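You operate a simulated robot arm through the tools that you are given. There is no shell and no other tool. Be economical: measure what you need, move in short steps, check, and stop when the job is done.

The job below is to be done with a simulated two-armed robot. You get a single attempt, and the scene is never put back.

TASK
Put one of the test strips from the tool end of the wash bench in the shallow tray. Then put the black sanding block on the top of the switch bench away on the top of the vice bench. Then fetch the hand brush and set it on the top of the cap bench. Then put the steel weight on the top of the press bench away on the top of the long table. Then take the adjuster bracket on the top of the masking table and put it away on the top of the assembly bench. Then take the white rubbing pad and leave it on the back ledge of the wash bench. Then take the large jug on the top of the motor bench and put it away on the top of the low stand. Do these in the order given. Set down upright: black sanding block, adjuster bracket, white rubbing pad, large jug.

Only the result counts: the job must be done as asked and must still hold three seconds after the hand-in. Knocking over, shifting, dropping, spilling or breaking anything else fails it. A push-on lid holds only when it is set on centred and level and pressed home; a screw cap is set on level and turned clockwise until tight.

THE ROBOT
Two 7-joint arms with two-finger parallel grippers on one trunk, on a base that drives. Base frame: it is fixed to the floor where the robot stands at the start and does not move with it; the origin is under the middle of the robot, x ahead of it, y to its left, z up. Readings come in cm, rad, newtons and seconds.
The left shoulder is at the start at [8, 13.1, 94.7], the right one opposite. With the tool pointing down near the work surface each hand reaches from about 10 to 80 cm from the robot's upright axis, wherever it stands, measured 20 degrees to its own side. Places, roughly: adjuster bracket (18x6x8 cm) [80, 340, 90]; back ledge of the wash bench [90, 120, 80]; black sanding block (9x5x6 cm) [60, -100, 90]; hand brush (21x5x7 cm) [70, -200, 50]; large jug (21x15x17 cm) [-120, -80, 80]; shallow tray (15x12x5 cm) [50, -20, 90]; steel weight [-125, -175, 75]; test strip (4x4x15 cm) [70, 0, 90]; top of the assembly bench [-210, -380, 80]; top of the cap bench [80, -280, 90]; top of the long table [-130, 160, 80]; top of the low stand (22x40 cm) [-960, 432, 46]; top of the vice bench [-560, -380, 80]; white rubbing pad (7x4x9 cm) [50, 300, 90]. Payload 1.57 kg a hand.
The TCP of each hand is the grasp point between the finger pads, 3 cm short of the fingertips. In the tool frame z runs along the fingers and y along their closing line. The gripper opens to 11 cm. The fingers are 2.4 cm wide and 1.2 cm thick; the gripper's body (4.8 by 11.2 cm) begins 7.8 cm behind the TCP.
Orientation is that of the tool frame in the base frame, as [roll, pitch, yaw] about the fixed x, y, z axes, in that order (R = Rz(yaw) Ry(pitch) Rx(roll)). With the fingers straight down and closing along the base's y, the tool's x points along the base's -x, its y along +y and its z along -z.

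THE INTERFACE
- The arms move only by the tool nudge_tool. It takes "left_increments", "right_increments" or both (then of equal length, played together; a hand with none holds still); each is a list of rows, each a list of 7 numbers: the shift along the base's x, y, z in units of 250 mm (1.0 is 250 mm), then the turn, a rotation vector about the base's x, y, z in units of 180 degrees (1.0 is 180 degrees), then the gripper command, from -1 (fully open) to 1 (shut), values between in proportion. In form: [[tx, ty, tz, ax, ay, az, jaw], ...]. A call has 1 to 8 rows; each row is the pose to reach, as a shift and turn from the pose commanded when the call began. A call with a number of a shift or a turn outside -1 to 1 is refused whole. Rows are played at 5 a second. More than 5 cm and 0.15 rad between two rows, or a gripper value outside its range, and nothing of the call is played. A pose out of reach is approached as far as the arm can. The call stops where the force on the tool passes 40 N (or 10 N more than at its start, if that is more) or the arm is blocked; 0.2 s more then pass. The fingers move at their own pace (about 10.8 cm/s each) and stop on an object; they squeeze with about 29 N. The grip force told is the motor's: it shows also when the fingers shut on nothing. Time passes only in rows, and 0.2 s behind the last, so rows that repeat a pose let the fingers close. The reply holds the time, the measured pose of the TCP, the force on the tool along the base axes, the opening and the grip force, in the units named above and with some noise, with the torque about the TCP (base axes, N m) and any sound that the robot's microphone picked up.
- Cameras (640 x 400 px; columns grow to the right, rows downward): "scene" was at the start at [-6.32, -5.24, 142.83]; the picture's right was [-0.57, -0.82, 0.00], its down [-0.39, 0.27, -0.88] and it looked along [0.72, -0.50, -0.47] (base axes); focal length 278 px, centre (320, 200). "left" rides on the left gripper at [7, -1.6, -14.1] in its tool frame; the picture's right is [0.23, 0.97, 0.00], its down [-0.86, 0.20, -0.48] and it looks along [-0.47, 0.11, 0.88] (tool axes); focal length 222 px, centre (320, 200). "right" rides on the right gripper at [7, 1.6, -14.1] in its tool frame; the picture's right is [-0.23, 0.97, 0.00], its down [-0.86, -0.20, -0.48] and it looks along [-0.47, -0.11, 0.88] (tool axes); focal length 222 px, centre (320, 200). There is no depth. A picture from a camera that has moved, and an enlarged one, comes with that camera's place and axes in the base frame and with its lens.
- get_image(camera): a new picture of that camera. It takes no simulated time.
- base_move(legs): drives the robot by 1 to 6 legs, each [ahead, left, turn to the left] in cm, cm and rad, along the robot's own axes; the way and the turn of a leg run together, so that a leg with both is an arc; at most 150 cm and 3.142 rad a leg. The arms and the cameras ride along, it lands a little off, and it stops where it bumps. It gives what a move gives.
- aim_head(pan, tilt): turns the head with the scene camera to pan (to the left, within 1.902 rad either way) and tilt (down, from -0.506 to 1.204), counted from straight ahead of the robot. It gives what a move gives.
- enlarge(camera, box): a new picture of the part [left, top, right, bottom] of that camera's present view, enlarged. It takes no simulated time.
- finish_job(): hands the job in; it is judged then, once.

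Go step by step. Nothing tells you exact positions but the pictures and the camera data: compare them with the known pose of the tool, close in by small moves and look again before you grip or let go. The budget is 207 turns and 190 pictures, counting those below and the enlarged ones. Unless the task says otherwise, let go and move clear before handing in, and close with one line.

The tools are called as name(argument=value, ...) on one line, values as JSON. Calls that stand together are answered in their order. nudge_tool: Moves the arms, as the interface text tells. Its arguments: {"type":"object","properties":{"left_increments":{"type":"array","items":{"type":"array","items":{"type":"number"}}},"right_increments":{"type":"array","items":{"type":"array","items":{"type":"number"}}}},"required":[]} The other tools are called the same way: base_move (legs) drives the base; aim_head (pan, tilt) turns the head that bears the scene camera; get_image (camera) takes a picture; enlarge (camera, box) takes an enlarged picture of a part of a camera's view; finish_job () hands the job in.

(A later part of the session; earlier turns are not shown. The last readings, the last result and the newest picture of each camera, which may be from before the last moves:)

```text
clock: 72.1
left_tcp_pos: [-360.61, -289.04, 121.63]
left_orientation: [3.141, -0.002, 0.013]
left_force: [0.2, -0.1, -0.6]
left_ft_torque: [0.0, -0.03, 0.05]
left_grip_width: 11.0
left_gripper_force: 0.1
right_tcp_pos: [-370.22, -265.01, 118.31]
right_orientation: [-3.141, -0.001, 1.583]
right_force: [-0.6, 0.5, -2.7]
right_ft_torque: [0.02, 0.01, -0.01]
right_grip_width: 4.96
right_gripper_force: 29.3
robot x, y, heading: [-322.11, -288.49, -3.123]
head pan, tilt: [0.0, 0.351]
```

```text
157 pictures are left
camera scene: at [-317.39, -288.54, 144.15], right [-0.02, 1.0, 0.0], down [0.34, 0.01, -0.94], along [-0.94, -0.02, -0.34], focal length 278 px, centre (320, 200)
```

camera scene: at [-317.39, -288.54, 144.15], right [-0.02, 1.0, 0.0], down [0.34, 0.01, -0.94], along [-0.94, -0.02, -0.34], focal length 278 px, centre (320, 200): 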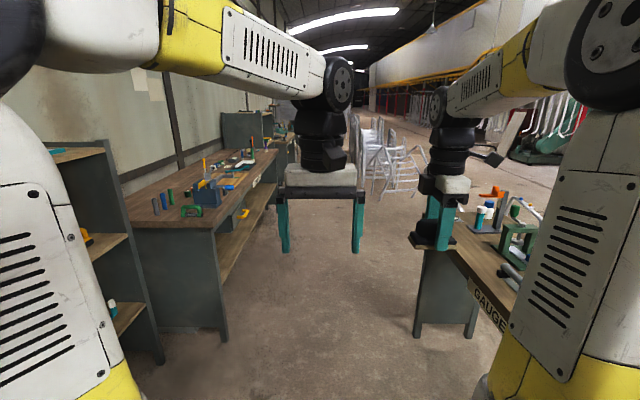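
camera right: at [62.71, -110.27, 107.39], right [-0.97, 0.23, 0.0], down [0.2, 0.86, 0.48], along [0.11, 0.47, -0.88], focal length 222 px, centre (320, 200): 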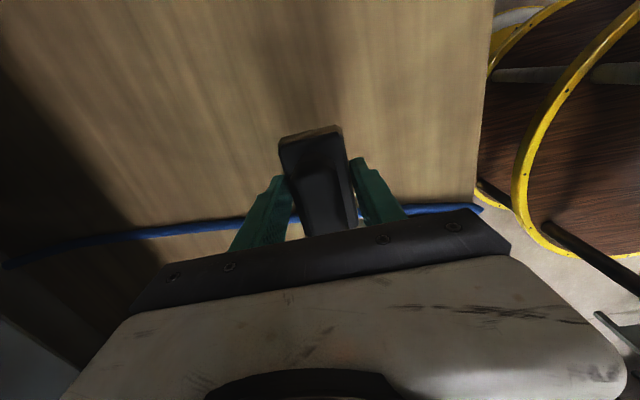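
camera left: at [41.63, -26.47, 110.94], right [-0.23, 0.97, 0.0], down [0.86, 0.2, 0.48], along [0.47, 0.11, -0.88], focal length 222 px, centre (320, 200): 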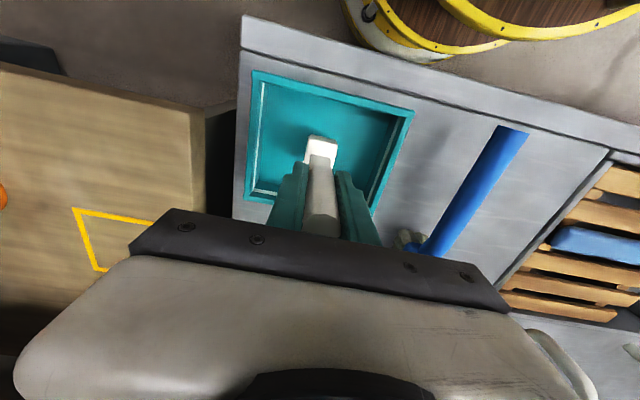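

The vice bench spans about x -450 to -640 with its front at y≈-345. I drive alongside and turn to face it.

base_move(legs=[[0, 0, -0.018], [150, 0, 0], [60, 0, 0], [0, 0, 1.57]])

aim_head(pan=-0.1, tilt=0.6)

get_image(camera="scene")

get_image(camera="right")

```text
clock: 86.7
left_tcp_pos: [-532.5, -327.97, 121.55]
left_orientation: [-3.142, 0.0, 1.595]
left_force: [0.1, -0.2, 0.8]
left_ft_torque: [0.01, -0.02, 0.03]
left_grip_width: 10.98
left_gripper_force: 0.0
right_tcp_pos: [-556.48, -337.65, 118.42]
right_orientation: [3.14, -0.001, -3.123]
right_force: [0.1, -0.3, -2.1]
right_ft_torque: [0.03, 0.0, 0.01]
right_grip_width: 4.95
right_gripper_force: 28.7
robot x, y, heading: [-533.19, -289.61, -1.55]
head pan, tilt: [0.0, 0.351]
```

```text
clock: 87.5
left_tcp_pos: [-532.47, -328.05, 121.64]
left_orientation: [3.141, 0.001, 1.594]
left_force: [1.2, -0.6, 0.1]
left_ft_torque: [0.0, 0.01, 0.02]
left_grip_width: 11.02
left_gripper_force: 0.1
right_tcp_pos: [-556.35, -337.73, 118.4]
right_orientation: [-3.141, -0.001, -3.121]
right_force: [0.4, 0.0, -2.4]
right_ft_torque: [-0.02, -0.01, -0.01]
right_grip_width: 4.94
right_gripper_force: 28.7
robot x, y, heading: [-533.22, -289.67, -1.546]
head pan, tilt: [-0.099, 0.6]
```

```text
156 pictures are left
camera scene: at [-534.04, -284.46, 141.88], right [-1.0, 0.08, 0.0], down [0.04, 0.56, -0.83], along [-0.06, -0.82, -0.56], focal length 278 px, centre (320, 200)
```

scene: 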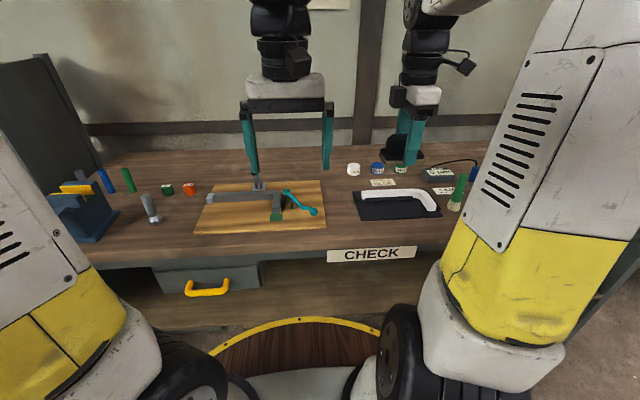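

```text
155 pictures are left
camera right: at [-563.42, -336.22, 132.45], right [0.21, 0.98, 0.0], down [0.86, -0.18, 0.48], along [0.47, -0.1, -0.88], focal length 222 px, centre (320, 200)
```

right: 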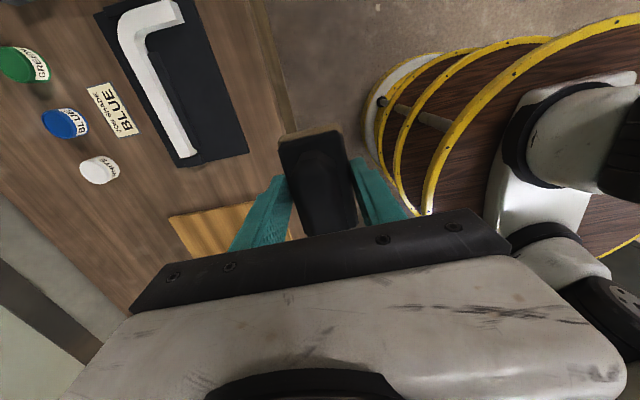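

There's a clear patch on the bench between the vice and the wooden board, around (-488, -356). I strafe left 50 cm to bring it in front of the right hand.

base_move(legs=[[0, 50, -0.02]])

get_image(camera="scene")

get_image(camera="right")

```text
clock: 90.5
left_tcp_pos: [-482.38, -327.04, 121.6]
left_orientation: [-3.141, 0.0, 1.584]
left_force: [1.0, -0.4, 0.4]
left_ft_torque: [0.0, 0.01, 0.0]
left_grip_width: 11.0
left_gripper_force: 0.1
right_tcp_pos: [-506.58, -336.63, 118.32]
right_orientation: [-3.141, 0.0, -3.133]
right_force: [0.9, 0.3, -2.1]
right_ft_torque: [-0.01, -0.01, -0.02]
right_grip_width: 4.94
right_gripper_force: 29.6
robot x, y, heading: [-482.64, -288.58, -1.556]
head pan, tilt: [-0.099, 0.6]
```

```text
154 pictures are left
camera scene: at [-483.55, -283.55, 141.87], right [-1.0, 0.09, 0.0], down [0.05, 0.56, -0.82], along [-0.07, -0.82, -0.57], focal length 278 px, centre (320, 200)
```

scene: 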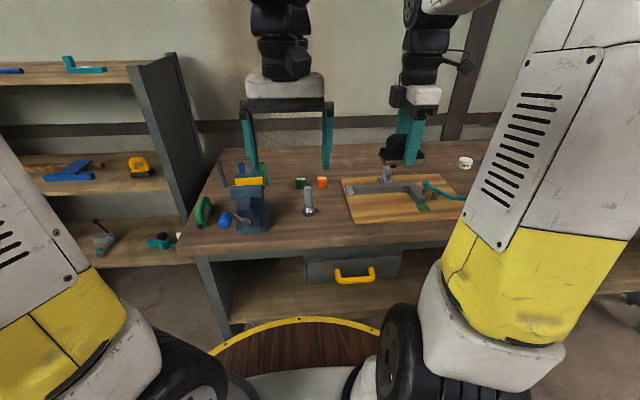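

```text
153 pictures are left
camera right: at [-513.44, -335.02, 132.46], right [0.22, 0.98, 0.0], down [0.86, -0.19, 0.48], along [0.47, -0.1, -0.88], focal length 222 px, centre (320, 200)
```

right: 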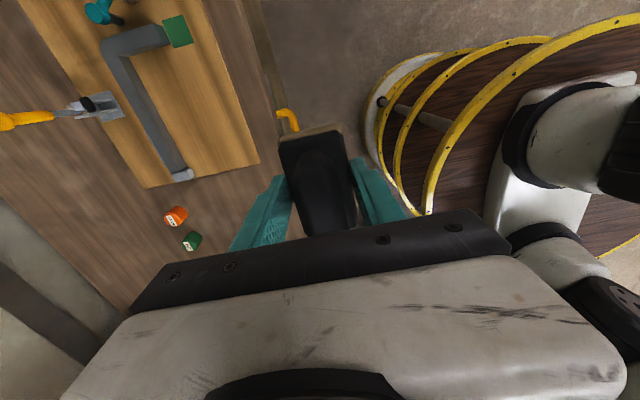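

Bench top ≈84; I'll set the block at about (-488, -350.5), in front of the bolt with space all round. First hover above it.

nudge_tool(right_increments=[[0.14, -0.1, 0, 0, 0, 0, 1], [0.28, -0.2, 0, 0, 0, 0, 1], [0.42, -0.3, 0, 0, 0, 0, 1], [0.56, -0.4, 0, 0, 0, 0, 1], [0.68, -0.5, -0.05, 0, 0, 0, 1], [0.744, -0.556, -0.2, 0, 0, 0, 1], [0.744, -0.556, -0.4, 0, 0, 0, 1], [0.744, -0.556, -0.6, 0, 0, 0, 1]])

get_image(camera="scene")

get_image(camera="right")

```text
clock: 92.3
left_tcp_pos: [-482.41, -327.0, 121.67]
left_orientation: [-3.142, 0.0, 1.584]
left_force: [0.0, 0.3, 0.3]
left_ft_torque: [-0.02, 0.02, -0.03]
left_grip_width: 10.98
left_gripper_force: 0.1
right_tcp_pos: [-488.08, -350.5, 103.59]
right_orientation: [-3.141, 0.001, -3.132]
right_force: [0.6, -0.3, -1.9]
right_ft_torque: [-0.07, 0.02, 0.01]
right_grip_width: 4.94
right_gripper_force: 28.8
robot x, y, heading: [-482.8, -288.67, -1.554]
head pan, tilt: [-0.099, 0.6]
```

```text
152 pictures are left
camera scene: at [-483.54, -283.53, 141.87], right [-1.0, 0.09, 0.0], down [0.05, 0.56, -0.83], along [-0.07, -0.82, -0.56], focal length 278 px, centre (320, 200)
```

scene: 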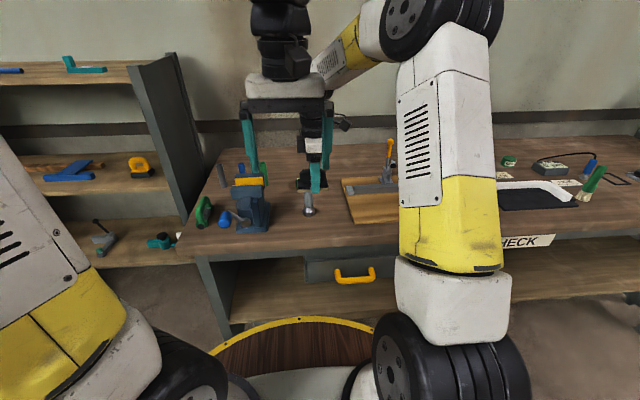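

```text
151 pictures are left
camera right: at [-494.94, -348.96, 117.64], right [0.22, 0.98, 0.0], down [0.86, -0.19, 0.48], along [0.47, -0.11, -0.88], focal length 222 px, centre (320, 200)
```

right: 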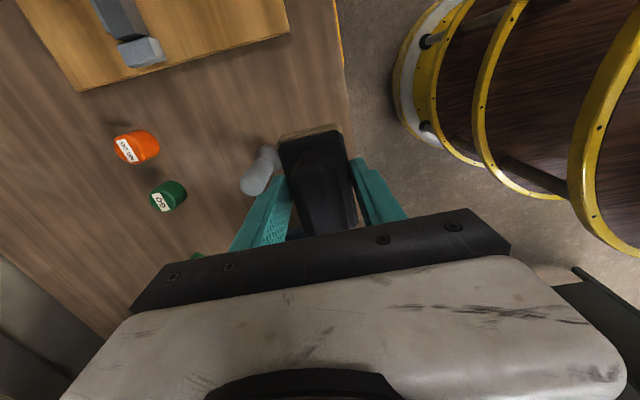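

I shift 4.5 cm toward the board to clear the bolt, then lower.

nudge_tool(right_increments=[[-0.09, -0.02, 0, 0, 0, 0, 1], [-0.18, -0.04, 0, 0, 0, 0, 1], [-0.18, -0.04, -0.2, 0, 0, 0, 1], [-0.18, -0.04, -0.4, 0, 0, 0, 1], [-0.18, -0.04, -0.54, 0, 0, 0, 1]])

get_image(camera="right")

enlarge(camera="scene", box=[240, 140, 400, 260])

```text
clock: 93.5
left_tcp_pos: [-482.51, -326.93, 121.69]
left_orientation: [3.141, 0.0, 1.583]
left_force: [-0.1, 0.4, 0.3]
left_ft_torque: [-0.02, 0.01, 0.01]
left_grip_width: 11.01
left_gripper_force: 0.0
right_tcp_pos: [-492.28, -351.36, 89.79]
right_orientation: [3.142, 0.001, -3.133]
right_force: [0.1, -0.2, -2.4]
right_ft_torque: [0.0, 0.03, 0.02]
right_grip_width: 4.96
right_gripper_force: 28.2
robot x, y, heading: [-482.96, -288.72, -1.558]
head pan, tilt: [-0.099, 0.6]
```

```text
150 pictures are left
camera right: at [-499.27, -349.82, 103.92], right [0.22, 0.98, 0.0], down [0.86, -0.19, 0.48], along [0.47, -0.1, -0.88], focal length 222 px, centre (320, 200)
```

right: 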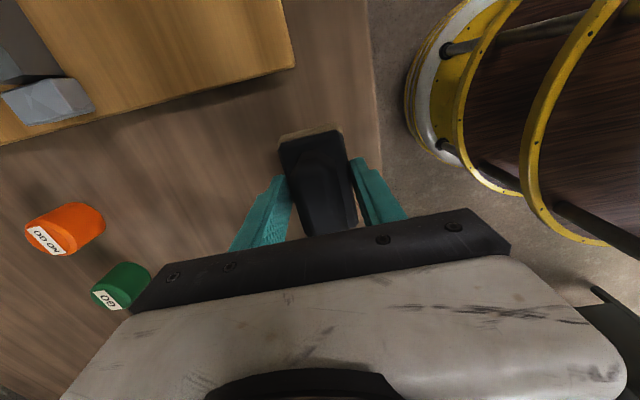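

```text
3.33 times, centred on (320, 200) of scene
camera zoom: at [-483.54, -283.53, 141.87], right [-1.0, 0.09, 0.0], down [0.05, 0.56, -0.83], along [-0.07, -0.82, -0.56], focal length 925 px, centre (320, 200)
```

zoom: 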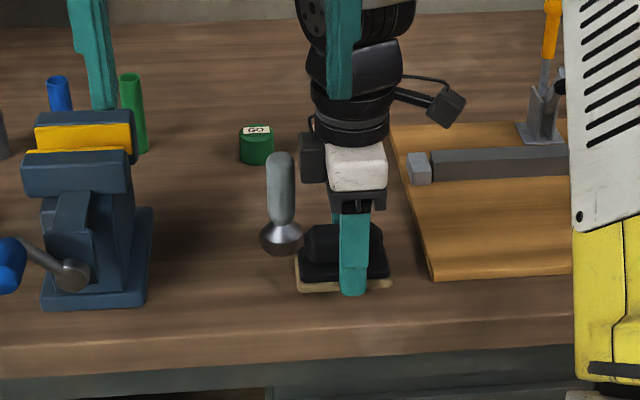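

Clear spot. I lower slowly to contact.

nudge_tool(right_increments=[[0, 0, -0.02, 0, 0, 0, 1], [0, 0, -0.04, 0, 0, 0, 1], [0, 0, -0.055, 0, 0, 0, 1], [0, 0, -0.065, 0, 0, 0, 1], [0, 0, -0.075, 0, 0, 0, 1]])

```text
clock: 94.7
left_tcp_pos: [-482.36, -326.88, 121.54]
left_orientation: [-3.14, 0.0, 1.583]
left_force: [0.3, -0.7, 0.3]
left_ft_torque: [-0.01, -0.03, 0.02]
left_grip_width: 10.98
left_gripper_force: 0.1
right_tcp_pos: [-492.27, -351.44, 88.39]
right_orientation: [-3.14, 0.0, -3.134]
right_force: [-0.2, 8.2, 14.1]
right_ft_torque: [-0.05, 0.07, -0.02]
right_grip_width: 4.97
right_gripper_force: 29.2
robot x, y, heading: [-482.97, -288.4, -1.561]
head pan, tilt: [-0.099, 0.6]
stopped in row 5 (right hand): the force on the tool passed its limit at 42 N (the readings are from after the stop); the commanded pose is now the measured one
```

Touched down. I open modestly and rise straight up.

nudge_tool(right_increments=[[0, 0, 0.004, 0, 0, 0, 0.1], [0, 0, 0.006, 0, 0, 0, -0.3], [0, 0, 0.006, 0, 0, 0, -0.3], [0, 0, 0.1, 0, 0, 0, -0.3], [0, 0, 0.28, 0, 0, 0, -0.3], [0, 0, 0.46, 0, 0, 0, -0.3], [0, 0, 0.65, 0, 0, 0, -0.3], [0, 0, 0.85, 0, 0, 0, -0.3]])

enlarge(camera="scene", box=[240, 140, 400, 260])

get_image(camera="right")

```text
clock: 96.5
left_tcp_pos: [-482.41, -327.1, 121.57]
left_orientation: [3.141, 0.0, 1.583]
left_force: [0.3, -0.6, -0.5]
left_ft_torque: [0.03, 0.02, 0.01]
left_grip_width: 10.99
left_gripper_force: 0.2
right_tcp_pos: [-492.22, -351.64, 109.54]
right_orientation: [-3.14, 0.003, -3.133]
right_force: [0.5, 0.7, -0.7]
right_ft_torque: [0.04, 0.02, 0.01]
right_grip_width: 7.14
right_gripper_force: 0.0
robot x, y, heading: [-482.98, -288.69, -1.562]
head pan, tilt: [-0.099, 0.6]
```

```text
3.33 times, centred on (320, 200) of scene
camera zoom: at [-483.55, -283.57, 141.87], right [-1.0, 0.09, 0.0], down [0.05, 0.56, -0.82], along [-0.07, -0.82, -0.57], focal length 925 px, centre (320, 200)
```

zoom: 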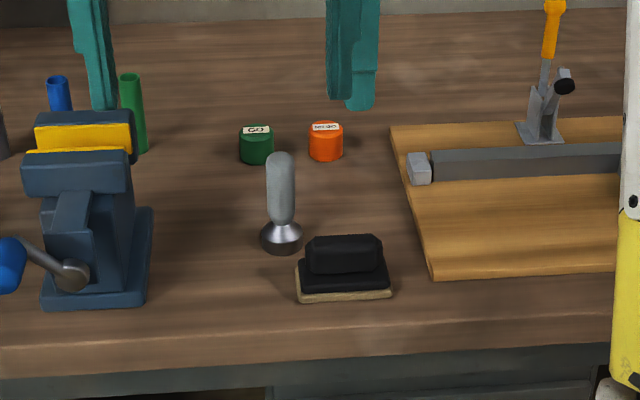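

```text
147 pictures are left
camera right: at [-499.25, -350.07, 123.62], right [0.22, 0.98, 0.0], down [0.86, -0.19, 0.48], along [0.47, -0.11, -0.88], focal length 222 px, centre (320, 200)
```

right: 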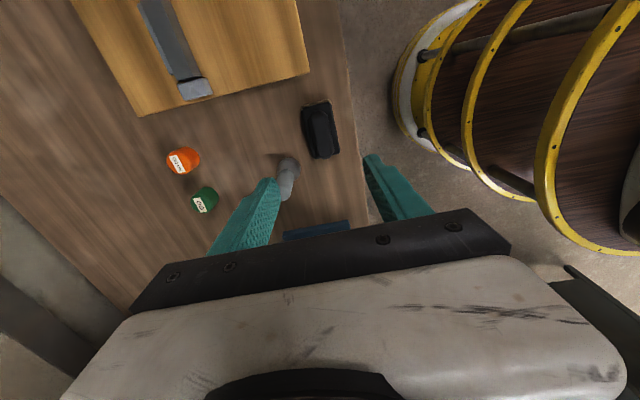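

The block is down upright. I tuck the hand and drive back along the lane to look for the hand brush near (70, -200, 50).

nudge_tool(right_increments=[[0, 0.0, 0.15, 0, 0, 0, -0.3], [0, 0.1, 0.3, 0, 0, 0, -0.3], [-0.1, 0.25, 0.45, 0, 0, 0, -0.3], [-0.2, 0.4, 0.48, 0, 0, 0, -1], [-0.3, 0.55, 0.48, 0, 0, 0, -1], [-0.4, 0.65, 0.48, 0, 0, 0, -1]])

base_move(legs=[[0, 0, 1.56], [150, 0, 0], [150, 0, 0], [148, 0, 0]])

aim_head(pan=0.4, tilt=0.5)

get_image(camera="scene")

```text
refused: row 3 steps farther than a row can; nothing moved
```

```text
clock: 121.7
left_tcp_pos: [4.22, -292.98, 121.61]
left_orientation: [3.141, -0.001, -3.137]
left_force: [0.6, -0.3, 0.4]
left_ft_torque: [-0.01, 0.01, 0.04]
left_grip_width: 11.02
left_gripper_force: 0.0
right_tcp_pos: [28.82, -303.08, 109.5]
right_orientation: [-3.138, 0.0, -1.573]
right_force: [0.0, 0.8, 0.0]
right_ft_torque: [0.04, 0.02, 0.0]
right_grip_width: 7.17
right_gripper_force: 0.1
robot x, y, heading: [-33.77, -293.39, 0.004]
head pan, tilt: [-0.099, 0.6]
```

```text
clock: 122.7
left_tcp_pos: [4.42, -293.05, 121.57]
left_orientation: [-3.142, 0.001, -3.137]
left_force: [-0.9, 0.4, -0.1]
left_ft_torque: [-0.03, 0.0, -0.06]
left_grip_width: 11.02
left_gripper_force: 0.1
right_tcp_pos: [28.8, -303.08, 109.45]
right_orientation: [-3.14, -0.001, -1.573]
right_force: [0.5, -0.2, -0.1]
right_ft_torque: [0.0, -0.01, -0.03]
right_grip_width: 7.14
right_gripper_force: 0.0
robot x, y, heading: [-33.84, -293.12, 0.003]
head pan, tilt: [0.4, 0.499]
```

```text
146 pictures are left
camera scene: at [-39.52, -289.58, 142.78], right [0.39, -0.92, 0.0], down [-0.44, -0.19, -0.88], along [0.81, 0.34, -0.48], focal length 278 px, centre (320, 200)
```

scene: 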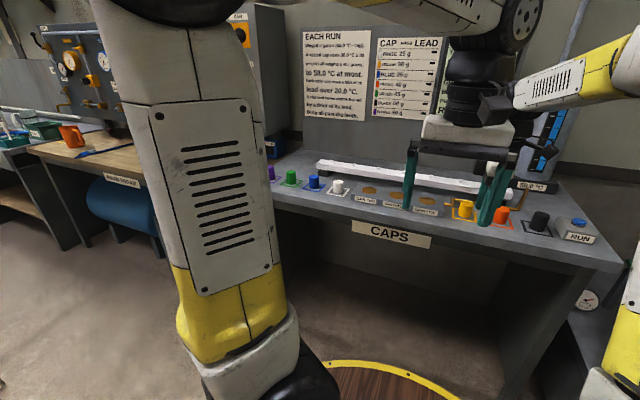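

The cap bench is ahead. I tuck the right hand (smaller steps) and strafe left to face y≈-200.

nudge_tool(right_increments=[[-0.1, 0, 0.15, 0, 0, 0, -1], [-0.25, -0.05, 0.25, 0, 0, 0, -1], [-0.4, -0.1, 0.35, 0, 0, 0, -1], [-0.55, -0.2, 0.4, 0, 0, 0, -1], [-0.65, -0.35, 0.4, 0, 0, 0, -1], [-0.7, -0.5, 0.4, 0, 0, 0, -1]])

base_move(legs=[[0, 95, 0]])

aim_head(pan=-0.05, tilt=0.65)

get_image(camera="scene")

```text
clock: 124.1
left_tcp_pos: [4.36, -292.97, 121.55]
left_orientation: [-3.141, 0.0, -3.137]
left_force: [1.0, 0.5, 0.6]
left_ft_torque: [-0.05, 0.01, -0.01]
left_grip_width: 11.02
left_gripper_force: 0.1
right_tcp_pos: [11.31, -315.62, 119.67]
right_orientation: [-3.141, -0.001, -1.569]
right_force: [-0.1, 0.7, 0.3]
right_ft_torque: [-0.04, 0.04, -0.03]
right_grip_width: 10.99
right_gripper_force: 0.1
robot x, y, heading: [-34.32, -293.17, 0.003]
head pan, tilt: [0.4, 0.499]
```

```text
clock: 129.1
left_tcp_pos: [3.37, -197.23, 121.69]
left_orientation: [3.141, -0.001, -3.127]
left_force: [-0.3, 0.8, 0.2]
left_ft_torque: [0.01, 0.03, 0.02]
left_grip_width: 11.0
left_gripper_force: 0.0
right_tcp_pos: [10.9, -219.82, 119.66]
right_orientation: [-3.139, 0.001, -1.559]
right_force: [-0.4, 0.2, 1.0]
right_ft_torque: [-0.02, -0.02, -0.01]
right_grip_width: 10.99
right_gripper_force: 0.1
robot x, y, heading: [-34.87, -197.82, 0.017]
head pan, tilt: [0.4, 0.499]
```

```text
clock: 129.9
left_tcp_pos: [3.44, -197.23, 121.59]
left_orientation: [3.141, 0.0, -3.127]
left_force: [0.4, 0.2, -0.2]
left_ft_torque: [0.04, -0.01, 0.0]
left_grip_width: 11.02
left_gripper_force: 0.1
right_tcp_pos: [10.83, -219.72, 119.77]
right_orientation: [-3.14, 0.0, -1.561]
right_force: [0.3, 0.8, 0.2]
right_ft_torque: [-0.02, 0.0, 0.01]
right_grip_width: 11.0
right_gripper_force: 0.0
robot x, y, heading: [-35.38, -197.81, 0.014]
head pan, tilt: [-0.051, 0.649]
```

```text
145 pictures are left
camera scene: at [-40.14, -198.28, 141.45], right [-0.03, -1.0, 0.0], down [-0.6, 0.02, -0.8], along [0.8, -0.03, -0.6], focal length 278 px, centre (320, 200)
```

scene: 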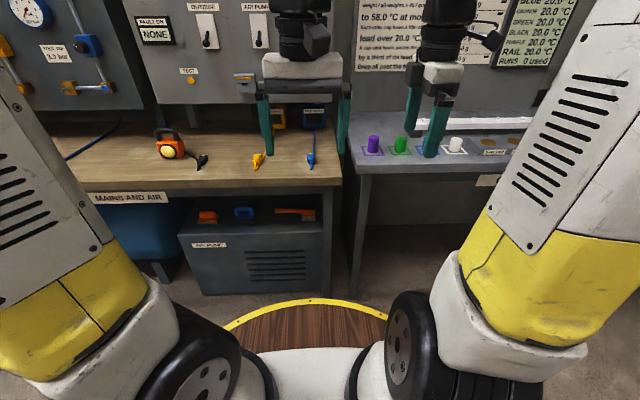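

On top of the air-pump cabinet under the bench I see an orange block, a blue block and an orange-handled item. Enlarging.

enlarge(camera="scene", box=[170, 170, 360, 300])

```text
3.08 times, centred on (265, 235) of scene
camera zoom: at [-40.14, -198.28, 141.45], right [-0.03, -1.0, 0.0], down [-0.6, 0.02, -0.8], along [0.8, -0.03, -0.6], focal length 854 px, centre (489, 92)
```

zoom: 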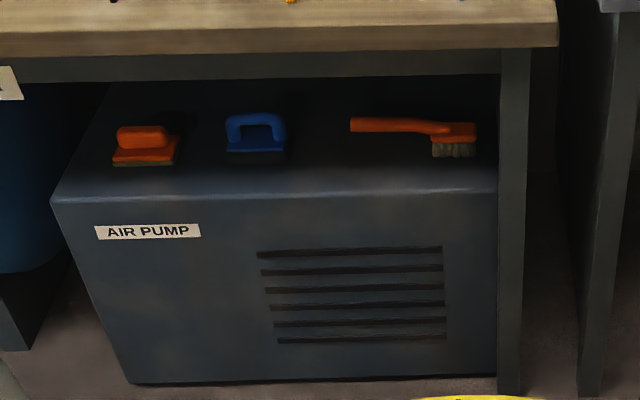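

The hand brush lies along y (about -179 to -200) at x≈67 on the pump cabinet (top ≈48), under the bench (underside ≈79). It needs a near-horizontal reach with the left hand, so I first turn that hand in free space.

nudge_tool(left_increments=[[0.05, 0.05, 0, 0, 0, -0.045, -1], [0.1, 0.1, 0, 0, 0, -0.09, -1], [0.15, 0.15, 0, 0, 0, -0.135, -1], [0.2, 0.2, 0, 0, 0, -0.18, -1], [0.25, 0.25, 0, 0, 0, -0.225, -1], [0.3, 0.3, 0, 0, 0, -0.27, -1], [0.35, 0.36, 0, 0, 0, -0.315, -1], [0.4, 0.36, 0, 0, 0, -0.36, -1]])

nudge_tool(left_increments=[[0, 0, 0, 0, 0, -0.045, -1], [0, 0, -0.05, 0, 0, -0.09, -1], [0, 0, -0.1, 0, 0, -0.14, -1], [0, 0, -0.25, 0, 0, -0.14, -1], [0, 0, -0.4, 0, 0, -0.14, -1], [0, 0, -0.55, 0, 0, -0.14, 0.2], [0, 0, -0.7, 0, 0, -0.14, 0.2], [0, 0, -0.85, 0, 0, -0.14, 0.2]])

```text
clock: 131.8
left_tcp_pos: [13.34, -188.08, 121.54]
left_orientation: [3.141, -0.001, 2.025]
left_force: [-0.7, 0.1, 0.2]
left_ft_torque: [0.0, -0.01, 0.0]
left_grip_width: 11.01
left_gripper_force: 0.1
right_tcp_pos: [10.91, -219.77, 119.75]
right_orientation: [-3.137, 0.0, -1.558]
right_force: [0.7, -0.6, -0.2]
right_ft_torque: [0.0, -0.03, 0.01]
right_grip_width: 10.99
right_gripper_force: 0.0
robot x, y, heading: [-35.07, -197.69, 0.015]
head pan, tilt: [-0.051, 0.649]
```

```text
refused: row 3 steps farther than a row can; nothing moved
```

nudge_tool(left_increments=[[0, 0, 0, 0, 0, -0.046, -1], [0, 0, -0.05, 0, 0, -0.092, -1], [0, 0, -0.1, 0, 0, -0.138, -1], [0, 0, -0.25, 0, 0, -0.138, -1], [0, 0, -0.4, 0, 0, -0.138, -1], [0, 0, -0.55, 0, 0, -0.138, 0.2], [0, 0, -0.7, 0, 0, -0.138, 0.2], [0, 0, -0.85, 0, 0, -0.138, 0.2]])

```text
clock: 133.6
left_tcp_pos: [13.15, -188.44, 100.12]
left_orientation: [-3.141, 0.0, 1.594]
left_force: [-0.4, 0.6, 0.3]
left_ft_torque: [0.01, 0.01, -0.01]
left_grip_width: 4.39
left_gripper_force: 0.1
right_tcp_pos: [10.78, -219.75, 119.7]
right_orientation: [-3.139, 0.001, -1.558]
right_force: [-0.5, -0.3, 0.5]
right_ft_torque: [0.0, -0.03, 0.01]
right_grip_width: 10.98
right_gripper_force: 0.0
robot x, y, heading: [-34.94, -197.77, 0.015]
head pan, tilt: [-0.051, 0.649]
```

Now pitch the tool forward about 65° while lowering.

nudge_tool(left_increments=[[0.06, 0, -0.08, 0, -0.045, 0, 0.2], [0.12, 0, -0.16, 0, -0.09, 0, 0.2], [0.18, 0, -0.24, 0, -0.135, 0, 0.2], [0.24, 0, -0.32, 0, -0.18, 0, 0.2], [0.3, 0, -0.4, 0, -0.225, 0, 0.2], [0.36, 0, -0.5, 0, -0.27, 0, 0.2], [0.42, 0, -0.6, 0, -0.315, 0, 0.2], [0.46, 0, -0.7, 0, -0.36, 0, 0.2]])

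get_image(camera="scene")

get_image(camera="left")

```text
clock: 135.3
left_tcp_pos: [25.0, -188.36, 82.74]
left_orientation: [2.008, 0.019, 1.581]
left_force: [0.3, 0.4, 0.2]
left_ft_torque: [-0.02, 0.03, 0.01]
left_grip_width: 4.41
left_gripper_force: 0.0
right_tcp_pos: [10.79, -219.72, 119.83]
right_orientation: [-3.137, 0.001, -1.559]
right_force: [-0.2, -0.4, -0.4]
right_ft_torque: [0.0, 0.0, 0.03]
right_grip_width: 10.99
right_gripper_force: 0.0
robot x, y, heading: [-34.9, -197.75, 0.018]
head pan, tilt: [-0.051, 0.649]
```

```text
143 pictures are left
camera scene: at [-40.17, -198.29, 141.44], right [-0.03, -1.0, 0.0], down [-0.6, 0.02, -0.8], along [0.8, -0.03, -0.6], focal length 278 px, centre (320, 200)
```

scene: 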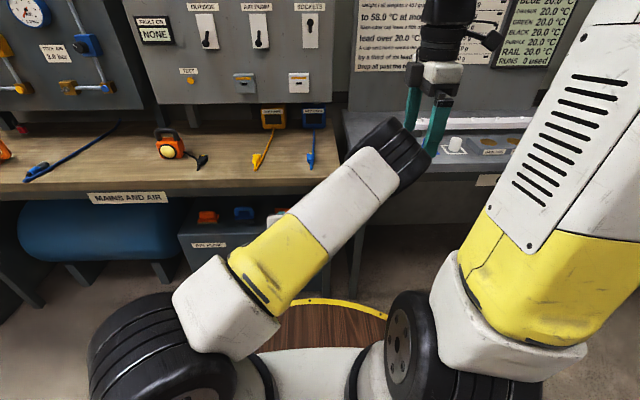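

```text
142 pictures are left
camera left: at [11.53, -181.32, 87.15], right [0.41, 0.25, 0.88], down [-0.34, -0.85, 0.4], along [0.85, -0.46, -0.27], focal length 222 px, centre (320, 200)
```

left: 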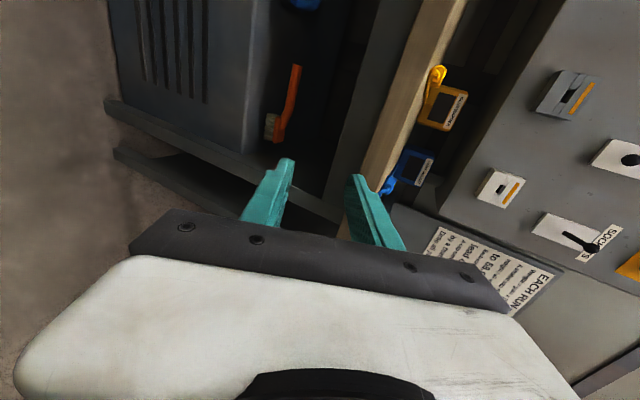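

The left elbow is close to the right hand, so I move the right hand outward first, then lower the left.

nudge_tool(right_increments=[[0, -0.18, 0.05, 0, 0, 0, -1], [0, -0.36, 0.1, 0, 0, 0, -1], [0, -0.54, 0.1, 0, 0, 0, -1], [0, -0.72, 0.1, 0, 0, 0, -1]])

nudge_tool(left_increments=[[0, 0, -0.14, 0, 0, 0, 0.2], [0, 0, -0.28, 0, 0, 0, 0.2], [0, 0, -0.42, 0, 0, 0, 0.2], [0, 0, -0.56, 0, 0, 0, 0.2], [0, 0, -0.7, 0, 0, 0, 0.2], [0, 0, -0.84, 0, 0, 0, 0.2], [0, 0, -0.98, 0, 0, 0, 0.2]])

get_image(camera="scene")

get_image(camera="left")

```text
clock: 136.3
left_tcp_pos: [25.07, -188.39, 82.87]
left_orientation: [2.009, 0.019, 1.581]
left_force: [-0.3, 0.9, -0.2]
left_ft_torque: [-0.02, 0.01, -0.02]
left_grip_width: 4.38
left_gripper_force: 0.0
right_tcp_pos: [10.58, -237.68, 122.13]
right_orientation: [-3.14, 0.0, -1.56]
right_force: [-0.4, -0.6, 0.4]
right_ft_torque: [-0.04, -0.03, -0.01]
right_grip_width: 11.03
right_gripper_force: 0.1
robot x, y, heading: [-35.02, -197.66, 0.017]
head pan, tilt: [-0.051, 0.649]
```

```text
clock: 137.9
left_tcp_pos: [25.22, -188.31, 58.31]
left_orientation: [2.01, 0.02, 1.579]
left_force: [-0.1, 0.3, 0.1]
left_ft_torque: [0.02, 0.0, 0.01]
left_grip_width: 4.39
left_gripper_force: 0.0
right_tcp_pos: [10.61, -237.77, 122.18]
right_orientation: [-3.139, 0.001, -1.56]
right_force: [-0.2, 0.4, -1.2]
right_ft_torque: [-0.02, -0.05, 0.03]
right_grip_width: 11.02
right_gripper_force: 0.0
robot x, y, heading: [-34.83, -197.57, 0.015]
head pan, tilt: [-0.051, 0.649]
```

```text
141 pictures are left
camera scene: at [-40.15, -198.3, 141.45], right [-0.03, -1.0, 0.0], down [-0.6, 0.02, -0.8], along [0.8, -0.03, -0.6], focal length 278 px, centre (320, 200)
```

scene: 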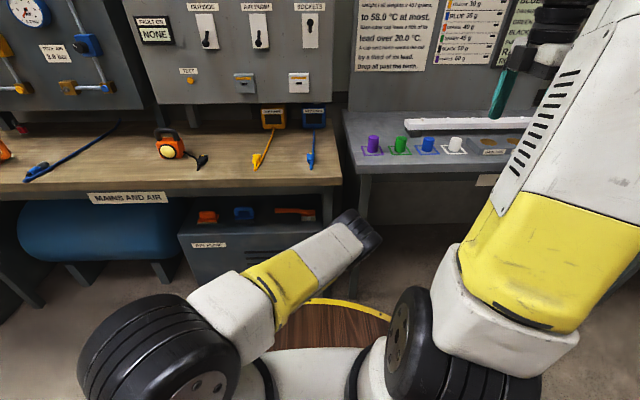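

```text
140 pictures are left
camera left: at [11.66, -181.27, 62.73], right [0.41, 0.25, 0.88], down [-0.34, -0.85, 0.4], along [0.85, -0.46, -0.27], focal length 222 px, centre (320, 200)
```

left: 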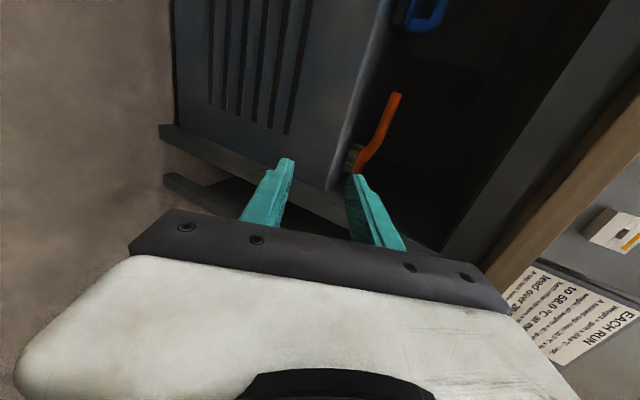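

Stereo puts the handle end at (66.9, -180, 55), pump top ≈48. I drive 12 cm ahead and stretch the left hand under the bench at handle height, stopping short to look.

base_move(legs=[[12, 0, -0.015]])

nudge_tool(left_increments=[[0.15, 0.0, -0.04, 0, 0, 0, 0.09], [0.3, 0.0, -0.08, 0, 0, 0, 0.09], [0.45, 0.0, -0.1, 0, 0, 0, 0.09], [0.6, 0.0, -0.12, 0, 0, 0, 0.09], [0.75, 0.0, -0.13, 0, 0, 0, 0.09]])

get_image(camera="scene")

get_image(camera="left")

```text
clock: 139.2
left_tcp_pos: [37.11, -189.05, 58.4]
left_orientation: [2.01, 0.02, 1.568]
left_force: [-0.2, 0.6, -0.2]
left_ft_torque: [-0.03, 0.02, -0.01]
left_grip_width: 4.39
left_gripper_force: 0.1
right_tcp_pos: [21.78, -238.23, 122.12]
right_orientation: [-3.139, 0.0, -1.573]
right_force: [-0.5, -0.7, 0.8]
right_ft_torque: [-0.01, 0.0, 0.0]
right_grip_width: 11.01
right_gripper_force: 0.1
robot x, y, heading: [-23.08, -197.73, 0.004]
head pan, tilt: [-0.051, 0.649]
```

```text
clock: 140.4
left_tcp_pos: [55.81, -189.02, 55.13]
left_orientation: [2.01, 0.018, 1.565]
left_force: [-0.2, 0.3, 0.4]
left_ft_torque: [0.0, 0.0, 0.02]
left_grip_width: 5.01
left_gripper_force: 0.1
right_tcp_pos: [21.85, -238.13, 122.14]
right_orientation: [-3.139, -0.001, -1.574]
right_force: [0.4, 0.0, 0.0]
right_ft_torque: [0.02, -0.01, 0.0]
right_grip_width: 11.0
right_gripper_force: 0.0
robot x, y, heading: [-23.13, -197.41, 0.002]
head pan, tilt: [-0.051, 0.649]
```

```text
139 pictures are left
camera scene: at [-28.31, -198.12, 141.45], right [-0.05, -1.0, 0.0], down [-0.6, 0.03, -0.8], along [0.8, -0.04, -0.6], focal length 278 px, centre (320, 200)
```

scene: 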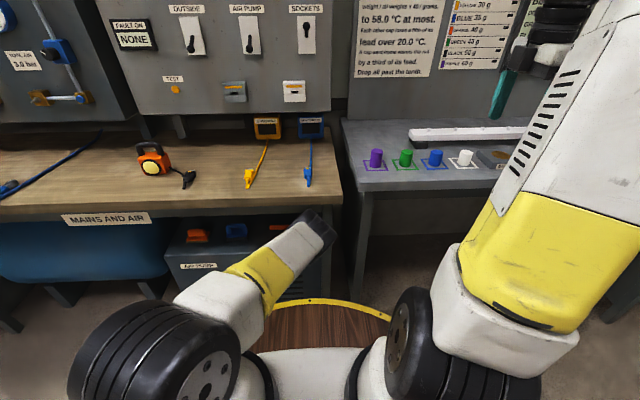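

```text
138 pictures are left
camera left: at [42.48, -181.93, 59.46], right [0.42, 0.24, 0.88], down [-0.35, -0.85, 0.4], along [0.84, -0.48, -0.27], focal length 222 px, centre (320, 200)
```

left: 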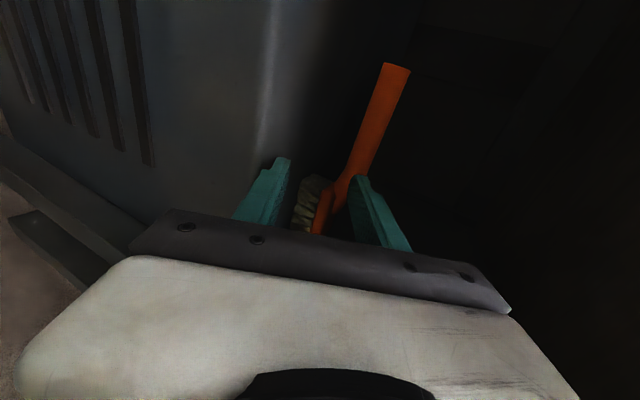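

The handle runs through the gap line near y=-188. I raise a little, centre on y=-187.5 and approach along the tool axis.

nudge_tool(left_increments=[[0.06, 0.04, 0.08, 0, 0, 0, -0.09], [0.16, 0.06, 0.1, 0, 0, 0, -0.09], [0.23, 0.06, 0.085, 0, 0, 0, -0.09]])

get_image(camera="left")

enlarge(camera="scene", box=[160, 170, 380, 300])

```text
clock: 141.2
left_tcp_pos: [61.7, -187.5, 57.09]
left_orientation: [2.01, 0.019, 1.566]
left_force: [0.8, -0.1, -0.1]
left_ft_torque: [0.04, -0.02, 0.0]
left_grip_width: 6.01
left_gripper_force: 0.1
right_tcp_pos: [21.9, -238.26, 122.23]
right_orientation: [-3.141, 0.001, -1.571]
right_force: [-0.7, 0.2, 0.2]
right_ft_torque: [0.01, -0.01, -0.01]
right_grip_width: 10.99
right_gripper_force: 0.1
robot x, y, heading: [-23.47, -197.48, 0.003]
head pan, tilt: [-0.051, 0.649]
```

```text
137 pictures are left
camera left: at [48.26, -180.2, 61.63], right [0.42, 0.24, 0.88], down [-0.35, -0.85, 0.4], along [0.84, -0.47, -0.27], focal length 222 px, centre (320, 200)
```

left: 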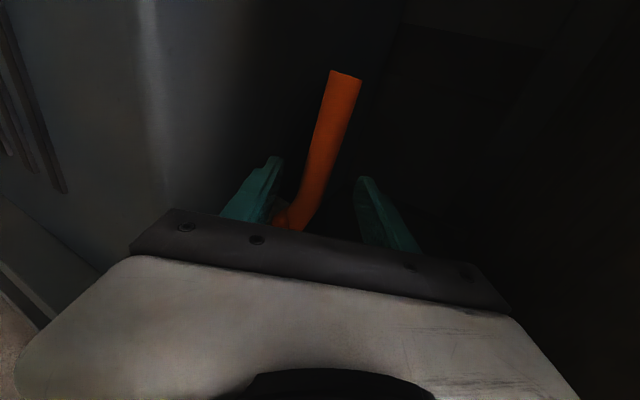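

```text
2.91 times, centred on (270, 235) of scene
camera zoom: at [-28.3, -198.12, 141.45], right [-0.05, -1.0, 0.0], down [-0.6, 0.03, -0.8], along [0.8, -0.04, -0.6], focal length 808 px, centre (466, 98)
```

zoom: 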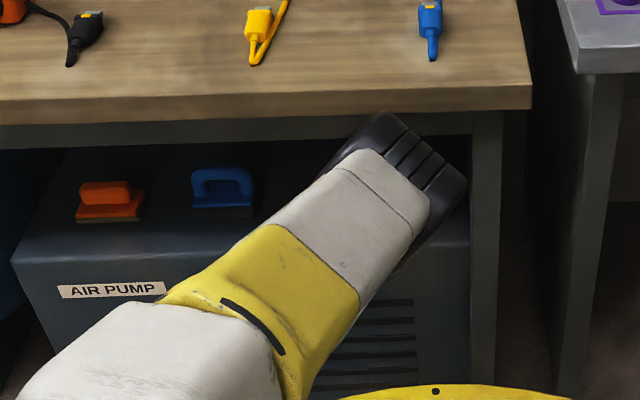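

The handle is centred in the gap. I advance along the tool axis and close.

nudge_tool(left_increments=[[0.09, 0, -0.04, 0, 0, 0, -0.09], [0.17, 0, -0.078, 0, 0, 0, -0.09], [0.17, 0, -0.078, 0, 0, 0, 1], [0.17, 0, -0.078, 0, 0, 0, 1], [0.17, 0, -0.078, 0, 0, 0, 1]])

get_image(camera="left")

```text
clock: 142.4
left_tcp_pos: [66.01, -187.46, 55.2]
left_orientation: [2.012, 0.021, 1.568]
left_force: [-0.7, -0.7, -1.6]
left_ft_torque: [0.14, -0.03, 0.02]
left_grip_width: 2.41
left_gripper_force: 28.6
right_tcp_pos: [21.94, -238.24, 122.27]
right_orientation: [-3.14, 0.0, -1.572]
right_force: [-0.8, -0.1, -0.3]
right_ft_torque: [0.02, -0.01, 0.02]
right_grip_width: 10.98
right_gripper_force: 0.1
robot x, y, heading: [-23.09, -197.37, 0.007]
head pan, tilt: [-0.051, 0.649]
```

```text
135 pictures are left
camera left: at [52.62, -180.15, 59.58], right [0.42, 0.24, 0.88], down [-0.35, -0.85, 0.4], along [0.84, -0.47, -0.27], focal length 222 px, centre (320, 200)
```

left: 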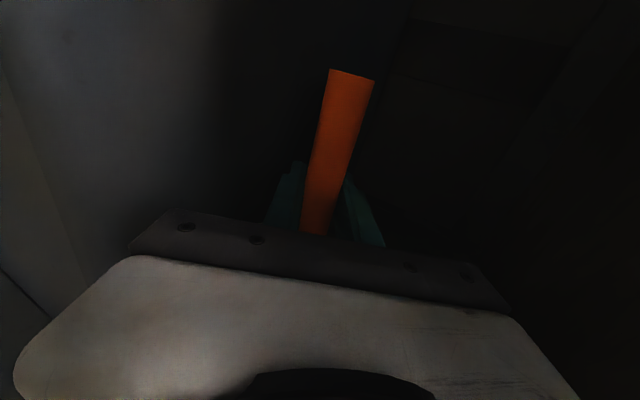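

Gripped (2.4 cm). I lift a little, shift away from the bench leg and withdraw.

nudge_tool(left_increments=[[0, 0, 0.08, 0, 0, 0, 1], [-0.02, 0.05, 0.18, 0, 0, 0, 1], [-0.1, 0.12, 0.2, 0, 0, 0, 1], [-0.28, 0.14, 0.2, 0, 0, 0, 1], [-0.46, 0.14, 0.2, 0, 0, 0, 1], [-0.64, 0.14, 0.2, 0, 0, 0, 1], [-0.82, 0.14, 0.2, 0, 0, 0, 1], [-1.0, 0.14, 0.2, 0, 0, 0, 1]])

get_image(camera="left")

get_image(camera="scene")

```text
clock: 144.2
left_tcp_pos: [40.68, -184.1, 60.45]
left_orientation: [2.011, 0.021, 1.566]
left_force: [0.1, 1.0, -1.4]
left_ft_torque: [0.12, -0.02, 0.0]
left_grip_width: 2.41
left_gripper_force: 29.5
right_tcp_pos: [22.04, -238.21, 122.18]
right_orientation: [-3.14, 0.001, -1.571]
right_force: [0.0, 0.8, -0.2]
right_ft_torque: [-0.02, 0.02, -0.04]
right_grip_width: 11.01
right_gripper_force: 0.1
robot x, y, heading: [-23.08, -198.04, 0.007]
head pan, tilt: [-0.051, 0.649]
```

```text
134 pictures are left
camera left: at [27.34, -176.83, 64.82], right [0.42, 0.24, 0.88], down [-0.35, -0.85, 0.4], along [0.84, -0.47, -0.27], focal length 222 px, centre (320, 200)
```

left: 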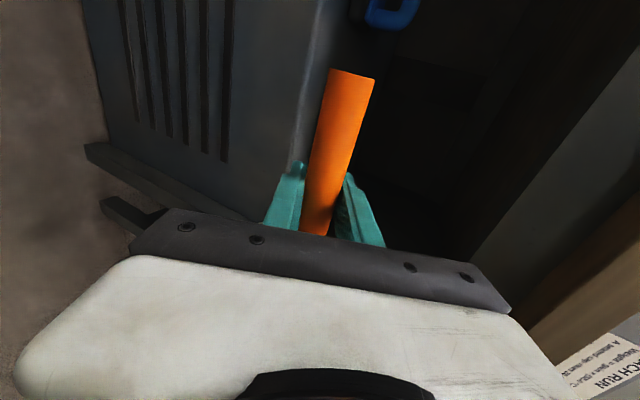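

```text
133 pictures are left
camera scene: at [-28.27, -198.1, 141.45], right [-0.05, -1.0, 0.0], down [-0.6, 0.03, -0.8], along [0.8, -0.04, -0.6], focal length 278 px, centre (320, 200)
```

scene: 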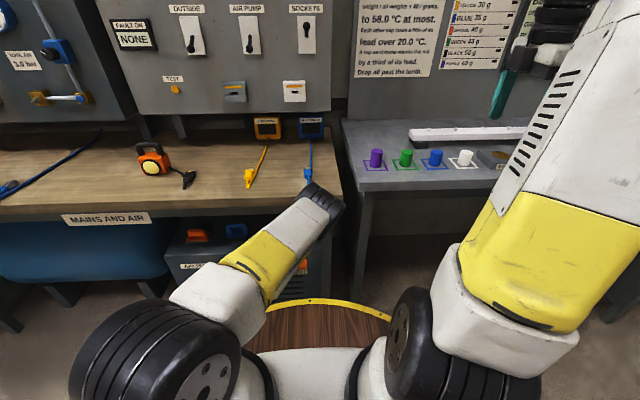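

Brush is out. I back away from the bench, raise the brush, and strafe toward the cap bench.

base_move(legs=[[-22, 0, 0]])

nudge_tool(left_increments=[[0, 0, 0.18, 0, 0, 0, 1], [0, 0, 0.36, 0, 0, 0, 1], [0, 0, 0.54, 0, 0, 0, 1], [0, 0, 0.72, 0, 0, 0, 1], [0, 0, 0.9, 0, 0, 0, 1], [0, 0, 1.0, 0, 0, 0, 1]])

nudge_tool(left_increments=[[0, 0, 0.18, 0, 0, 0, 1], [0, 0, 0.36, 0, 0, 0, 1], [0, 0, 0.54, 0, 0, 0, 1], [0, 0, 0.72, 0, 0, 0, 1]])

get_image(camera="scene")

get_image(camera="left")

```text
clock: 145.9
left_tcp_pos: [18.49, -184.0, 60.51]
left_orientation: [2.011, 0.023, 1.567]
left_force: [0.2, 0.6, -0.8]
left_ft_torque: [0.1, -0.02, 0.0]
left_grip_width: 2.39
left_gripper_force: 28.9
right_tcp_pos: [-0.28, -238.23, 122.22]
right_orientation: [-3.14, 0.0, -1.573]
right_force: [0.3, 0.3, -0.3]
right_ft_torque: [0.01, 0.03, -0.01]
right_grip_width: 11.01
right_gripper_force: 0.0
robot x, y, heading: [-45.49, -198.05, 0.002]
head pan, tilt: [-0.051, 0.649]
```

```text
clock: 147.3
left_tcp_pos: [18.4, -184.12, 85.39]
left_orientation: [2.012, 0.021, 1.567]
left_force: [0.4, -0.3, -1.3]
left_ft_torque: [0.1, 0.01, -0.01]
left_grip_width: 2.43
left_gripper_force: 28.6
right_tcp_pos: [-0.33, -238.22, 122.18]
right_orientation: [-3.139, 0.001, -1.572]
right_force: [0.0, 0.1, 1.0]
right_ft_torque: [0.01, 0.01, 0.03]
right_grip_width: 11.0
right_gripper_force: 0.2
robot x, y, heading: [-45.48, -197.51, 0.002]
head pan, tilt: [-0.051, 0.649]
```

```text
clock: 148.3
left_tcp_pos: [18.42, -183.94, 103.44]
left_orientation: [2.012, 0.019, 1.567]
left_force: [0.6, -0.5, -2.2]
left_ft_torque: [0.1, 0.0, 0.01]
left_grip_width: 2.4
left_gripper_force: 28.3
right_tcp_pos: [-0.14, -238.26, 122.15]
right_orientation: [-3.14, 0.0, -1.574]
right_force: [0.5, 0.4, -0.4]
right_ft_torque: [-0.02, 0.01, 0.0]
right_grip_width: 11.02
right_gripper_force: 0.1
robot x, y, heading: [-45.06, -197.72, 0.001]
head pan, tilt: [-0.051, 0.649]
```

```text
132 pictures are left
camera scene: at [-50.48, -198.19, 141.45], right [-0.05, -1.0, 0.0], down [-0.6, 0.03, -0.8], along [0.8, -0.04, -0.6], focal length 278 px, centre (320, 200)
```

scene: 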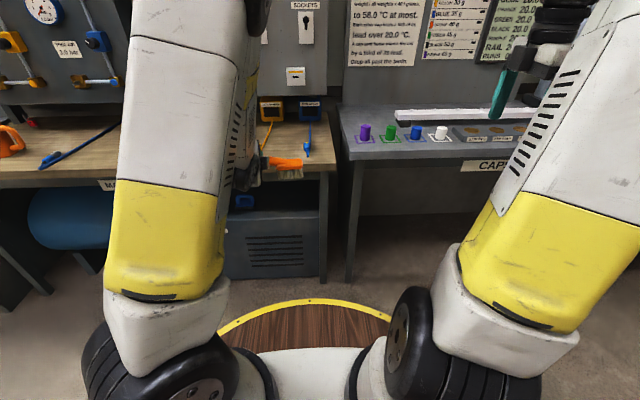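

```text
131 pictures are left
camera left: at [4.95, -176.83, 107.87], right [0.42, 0.24, 0.88], down [-0.35, -0.85, 0.4], along [0.84, -0.47, -0.27], focal length 222 px, centre (320, 200)
```

left: 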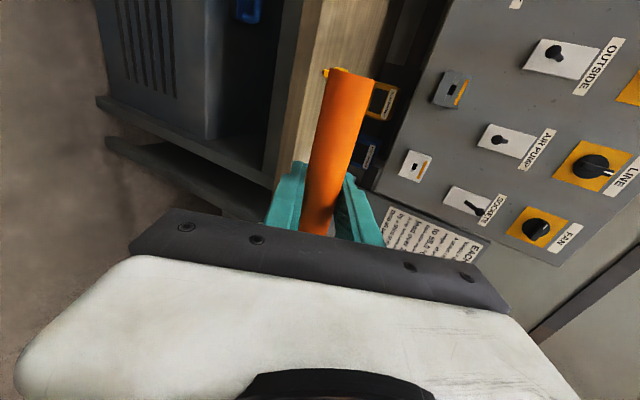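

Strafing right to line the brush up with the front strip of the cap bench.

base_move(legs=[[0, -52, 0]])

get_image(camera="scene")

```text
clock: 151.3
left_tcp_pos: [18.36, -237.56, 103.53]
left_orientation: [2.012, 0.022, 1.559]
left_force: [0.0, -0.5, -1.6]
left_ft_torque: [0.1, 0.0, 0.02]
left_grip_width: 2.37
left_gripper_force: 29.4
right_tcp_pos: [-0.66, -291.84, 122.2]
right_orientation: [-3.14, -0.002, -1.582]
right_force: [-0.4, -0.1, -0.5]
right_ft_torque: [-0.04, 0.01, 0.02]
right_grip_width: 10.99
right_gripper_force: 0.0
robot x, y, heading: [-45.56, -250.72, -0.002]
head pan, tilt: [-0.051, 0.649]
```

```text
130 pictures are left
camera scene: at [-50.62, -251.23, 141.45], right [-0.06, -1.0, 0.0], down [-0.6, 0.03, -0.8], along [0.8, -0.05, -0.6], focal length 278 px, centre (320, 200)
```

scene: 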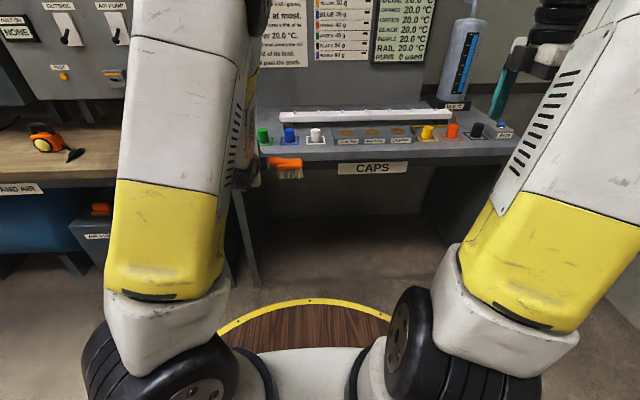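

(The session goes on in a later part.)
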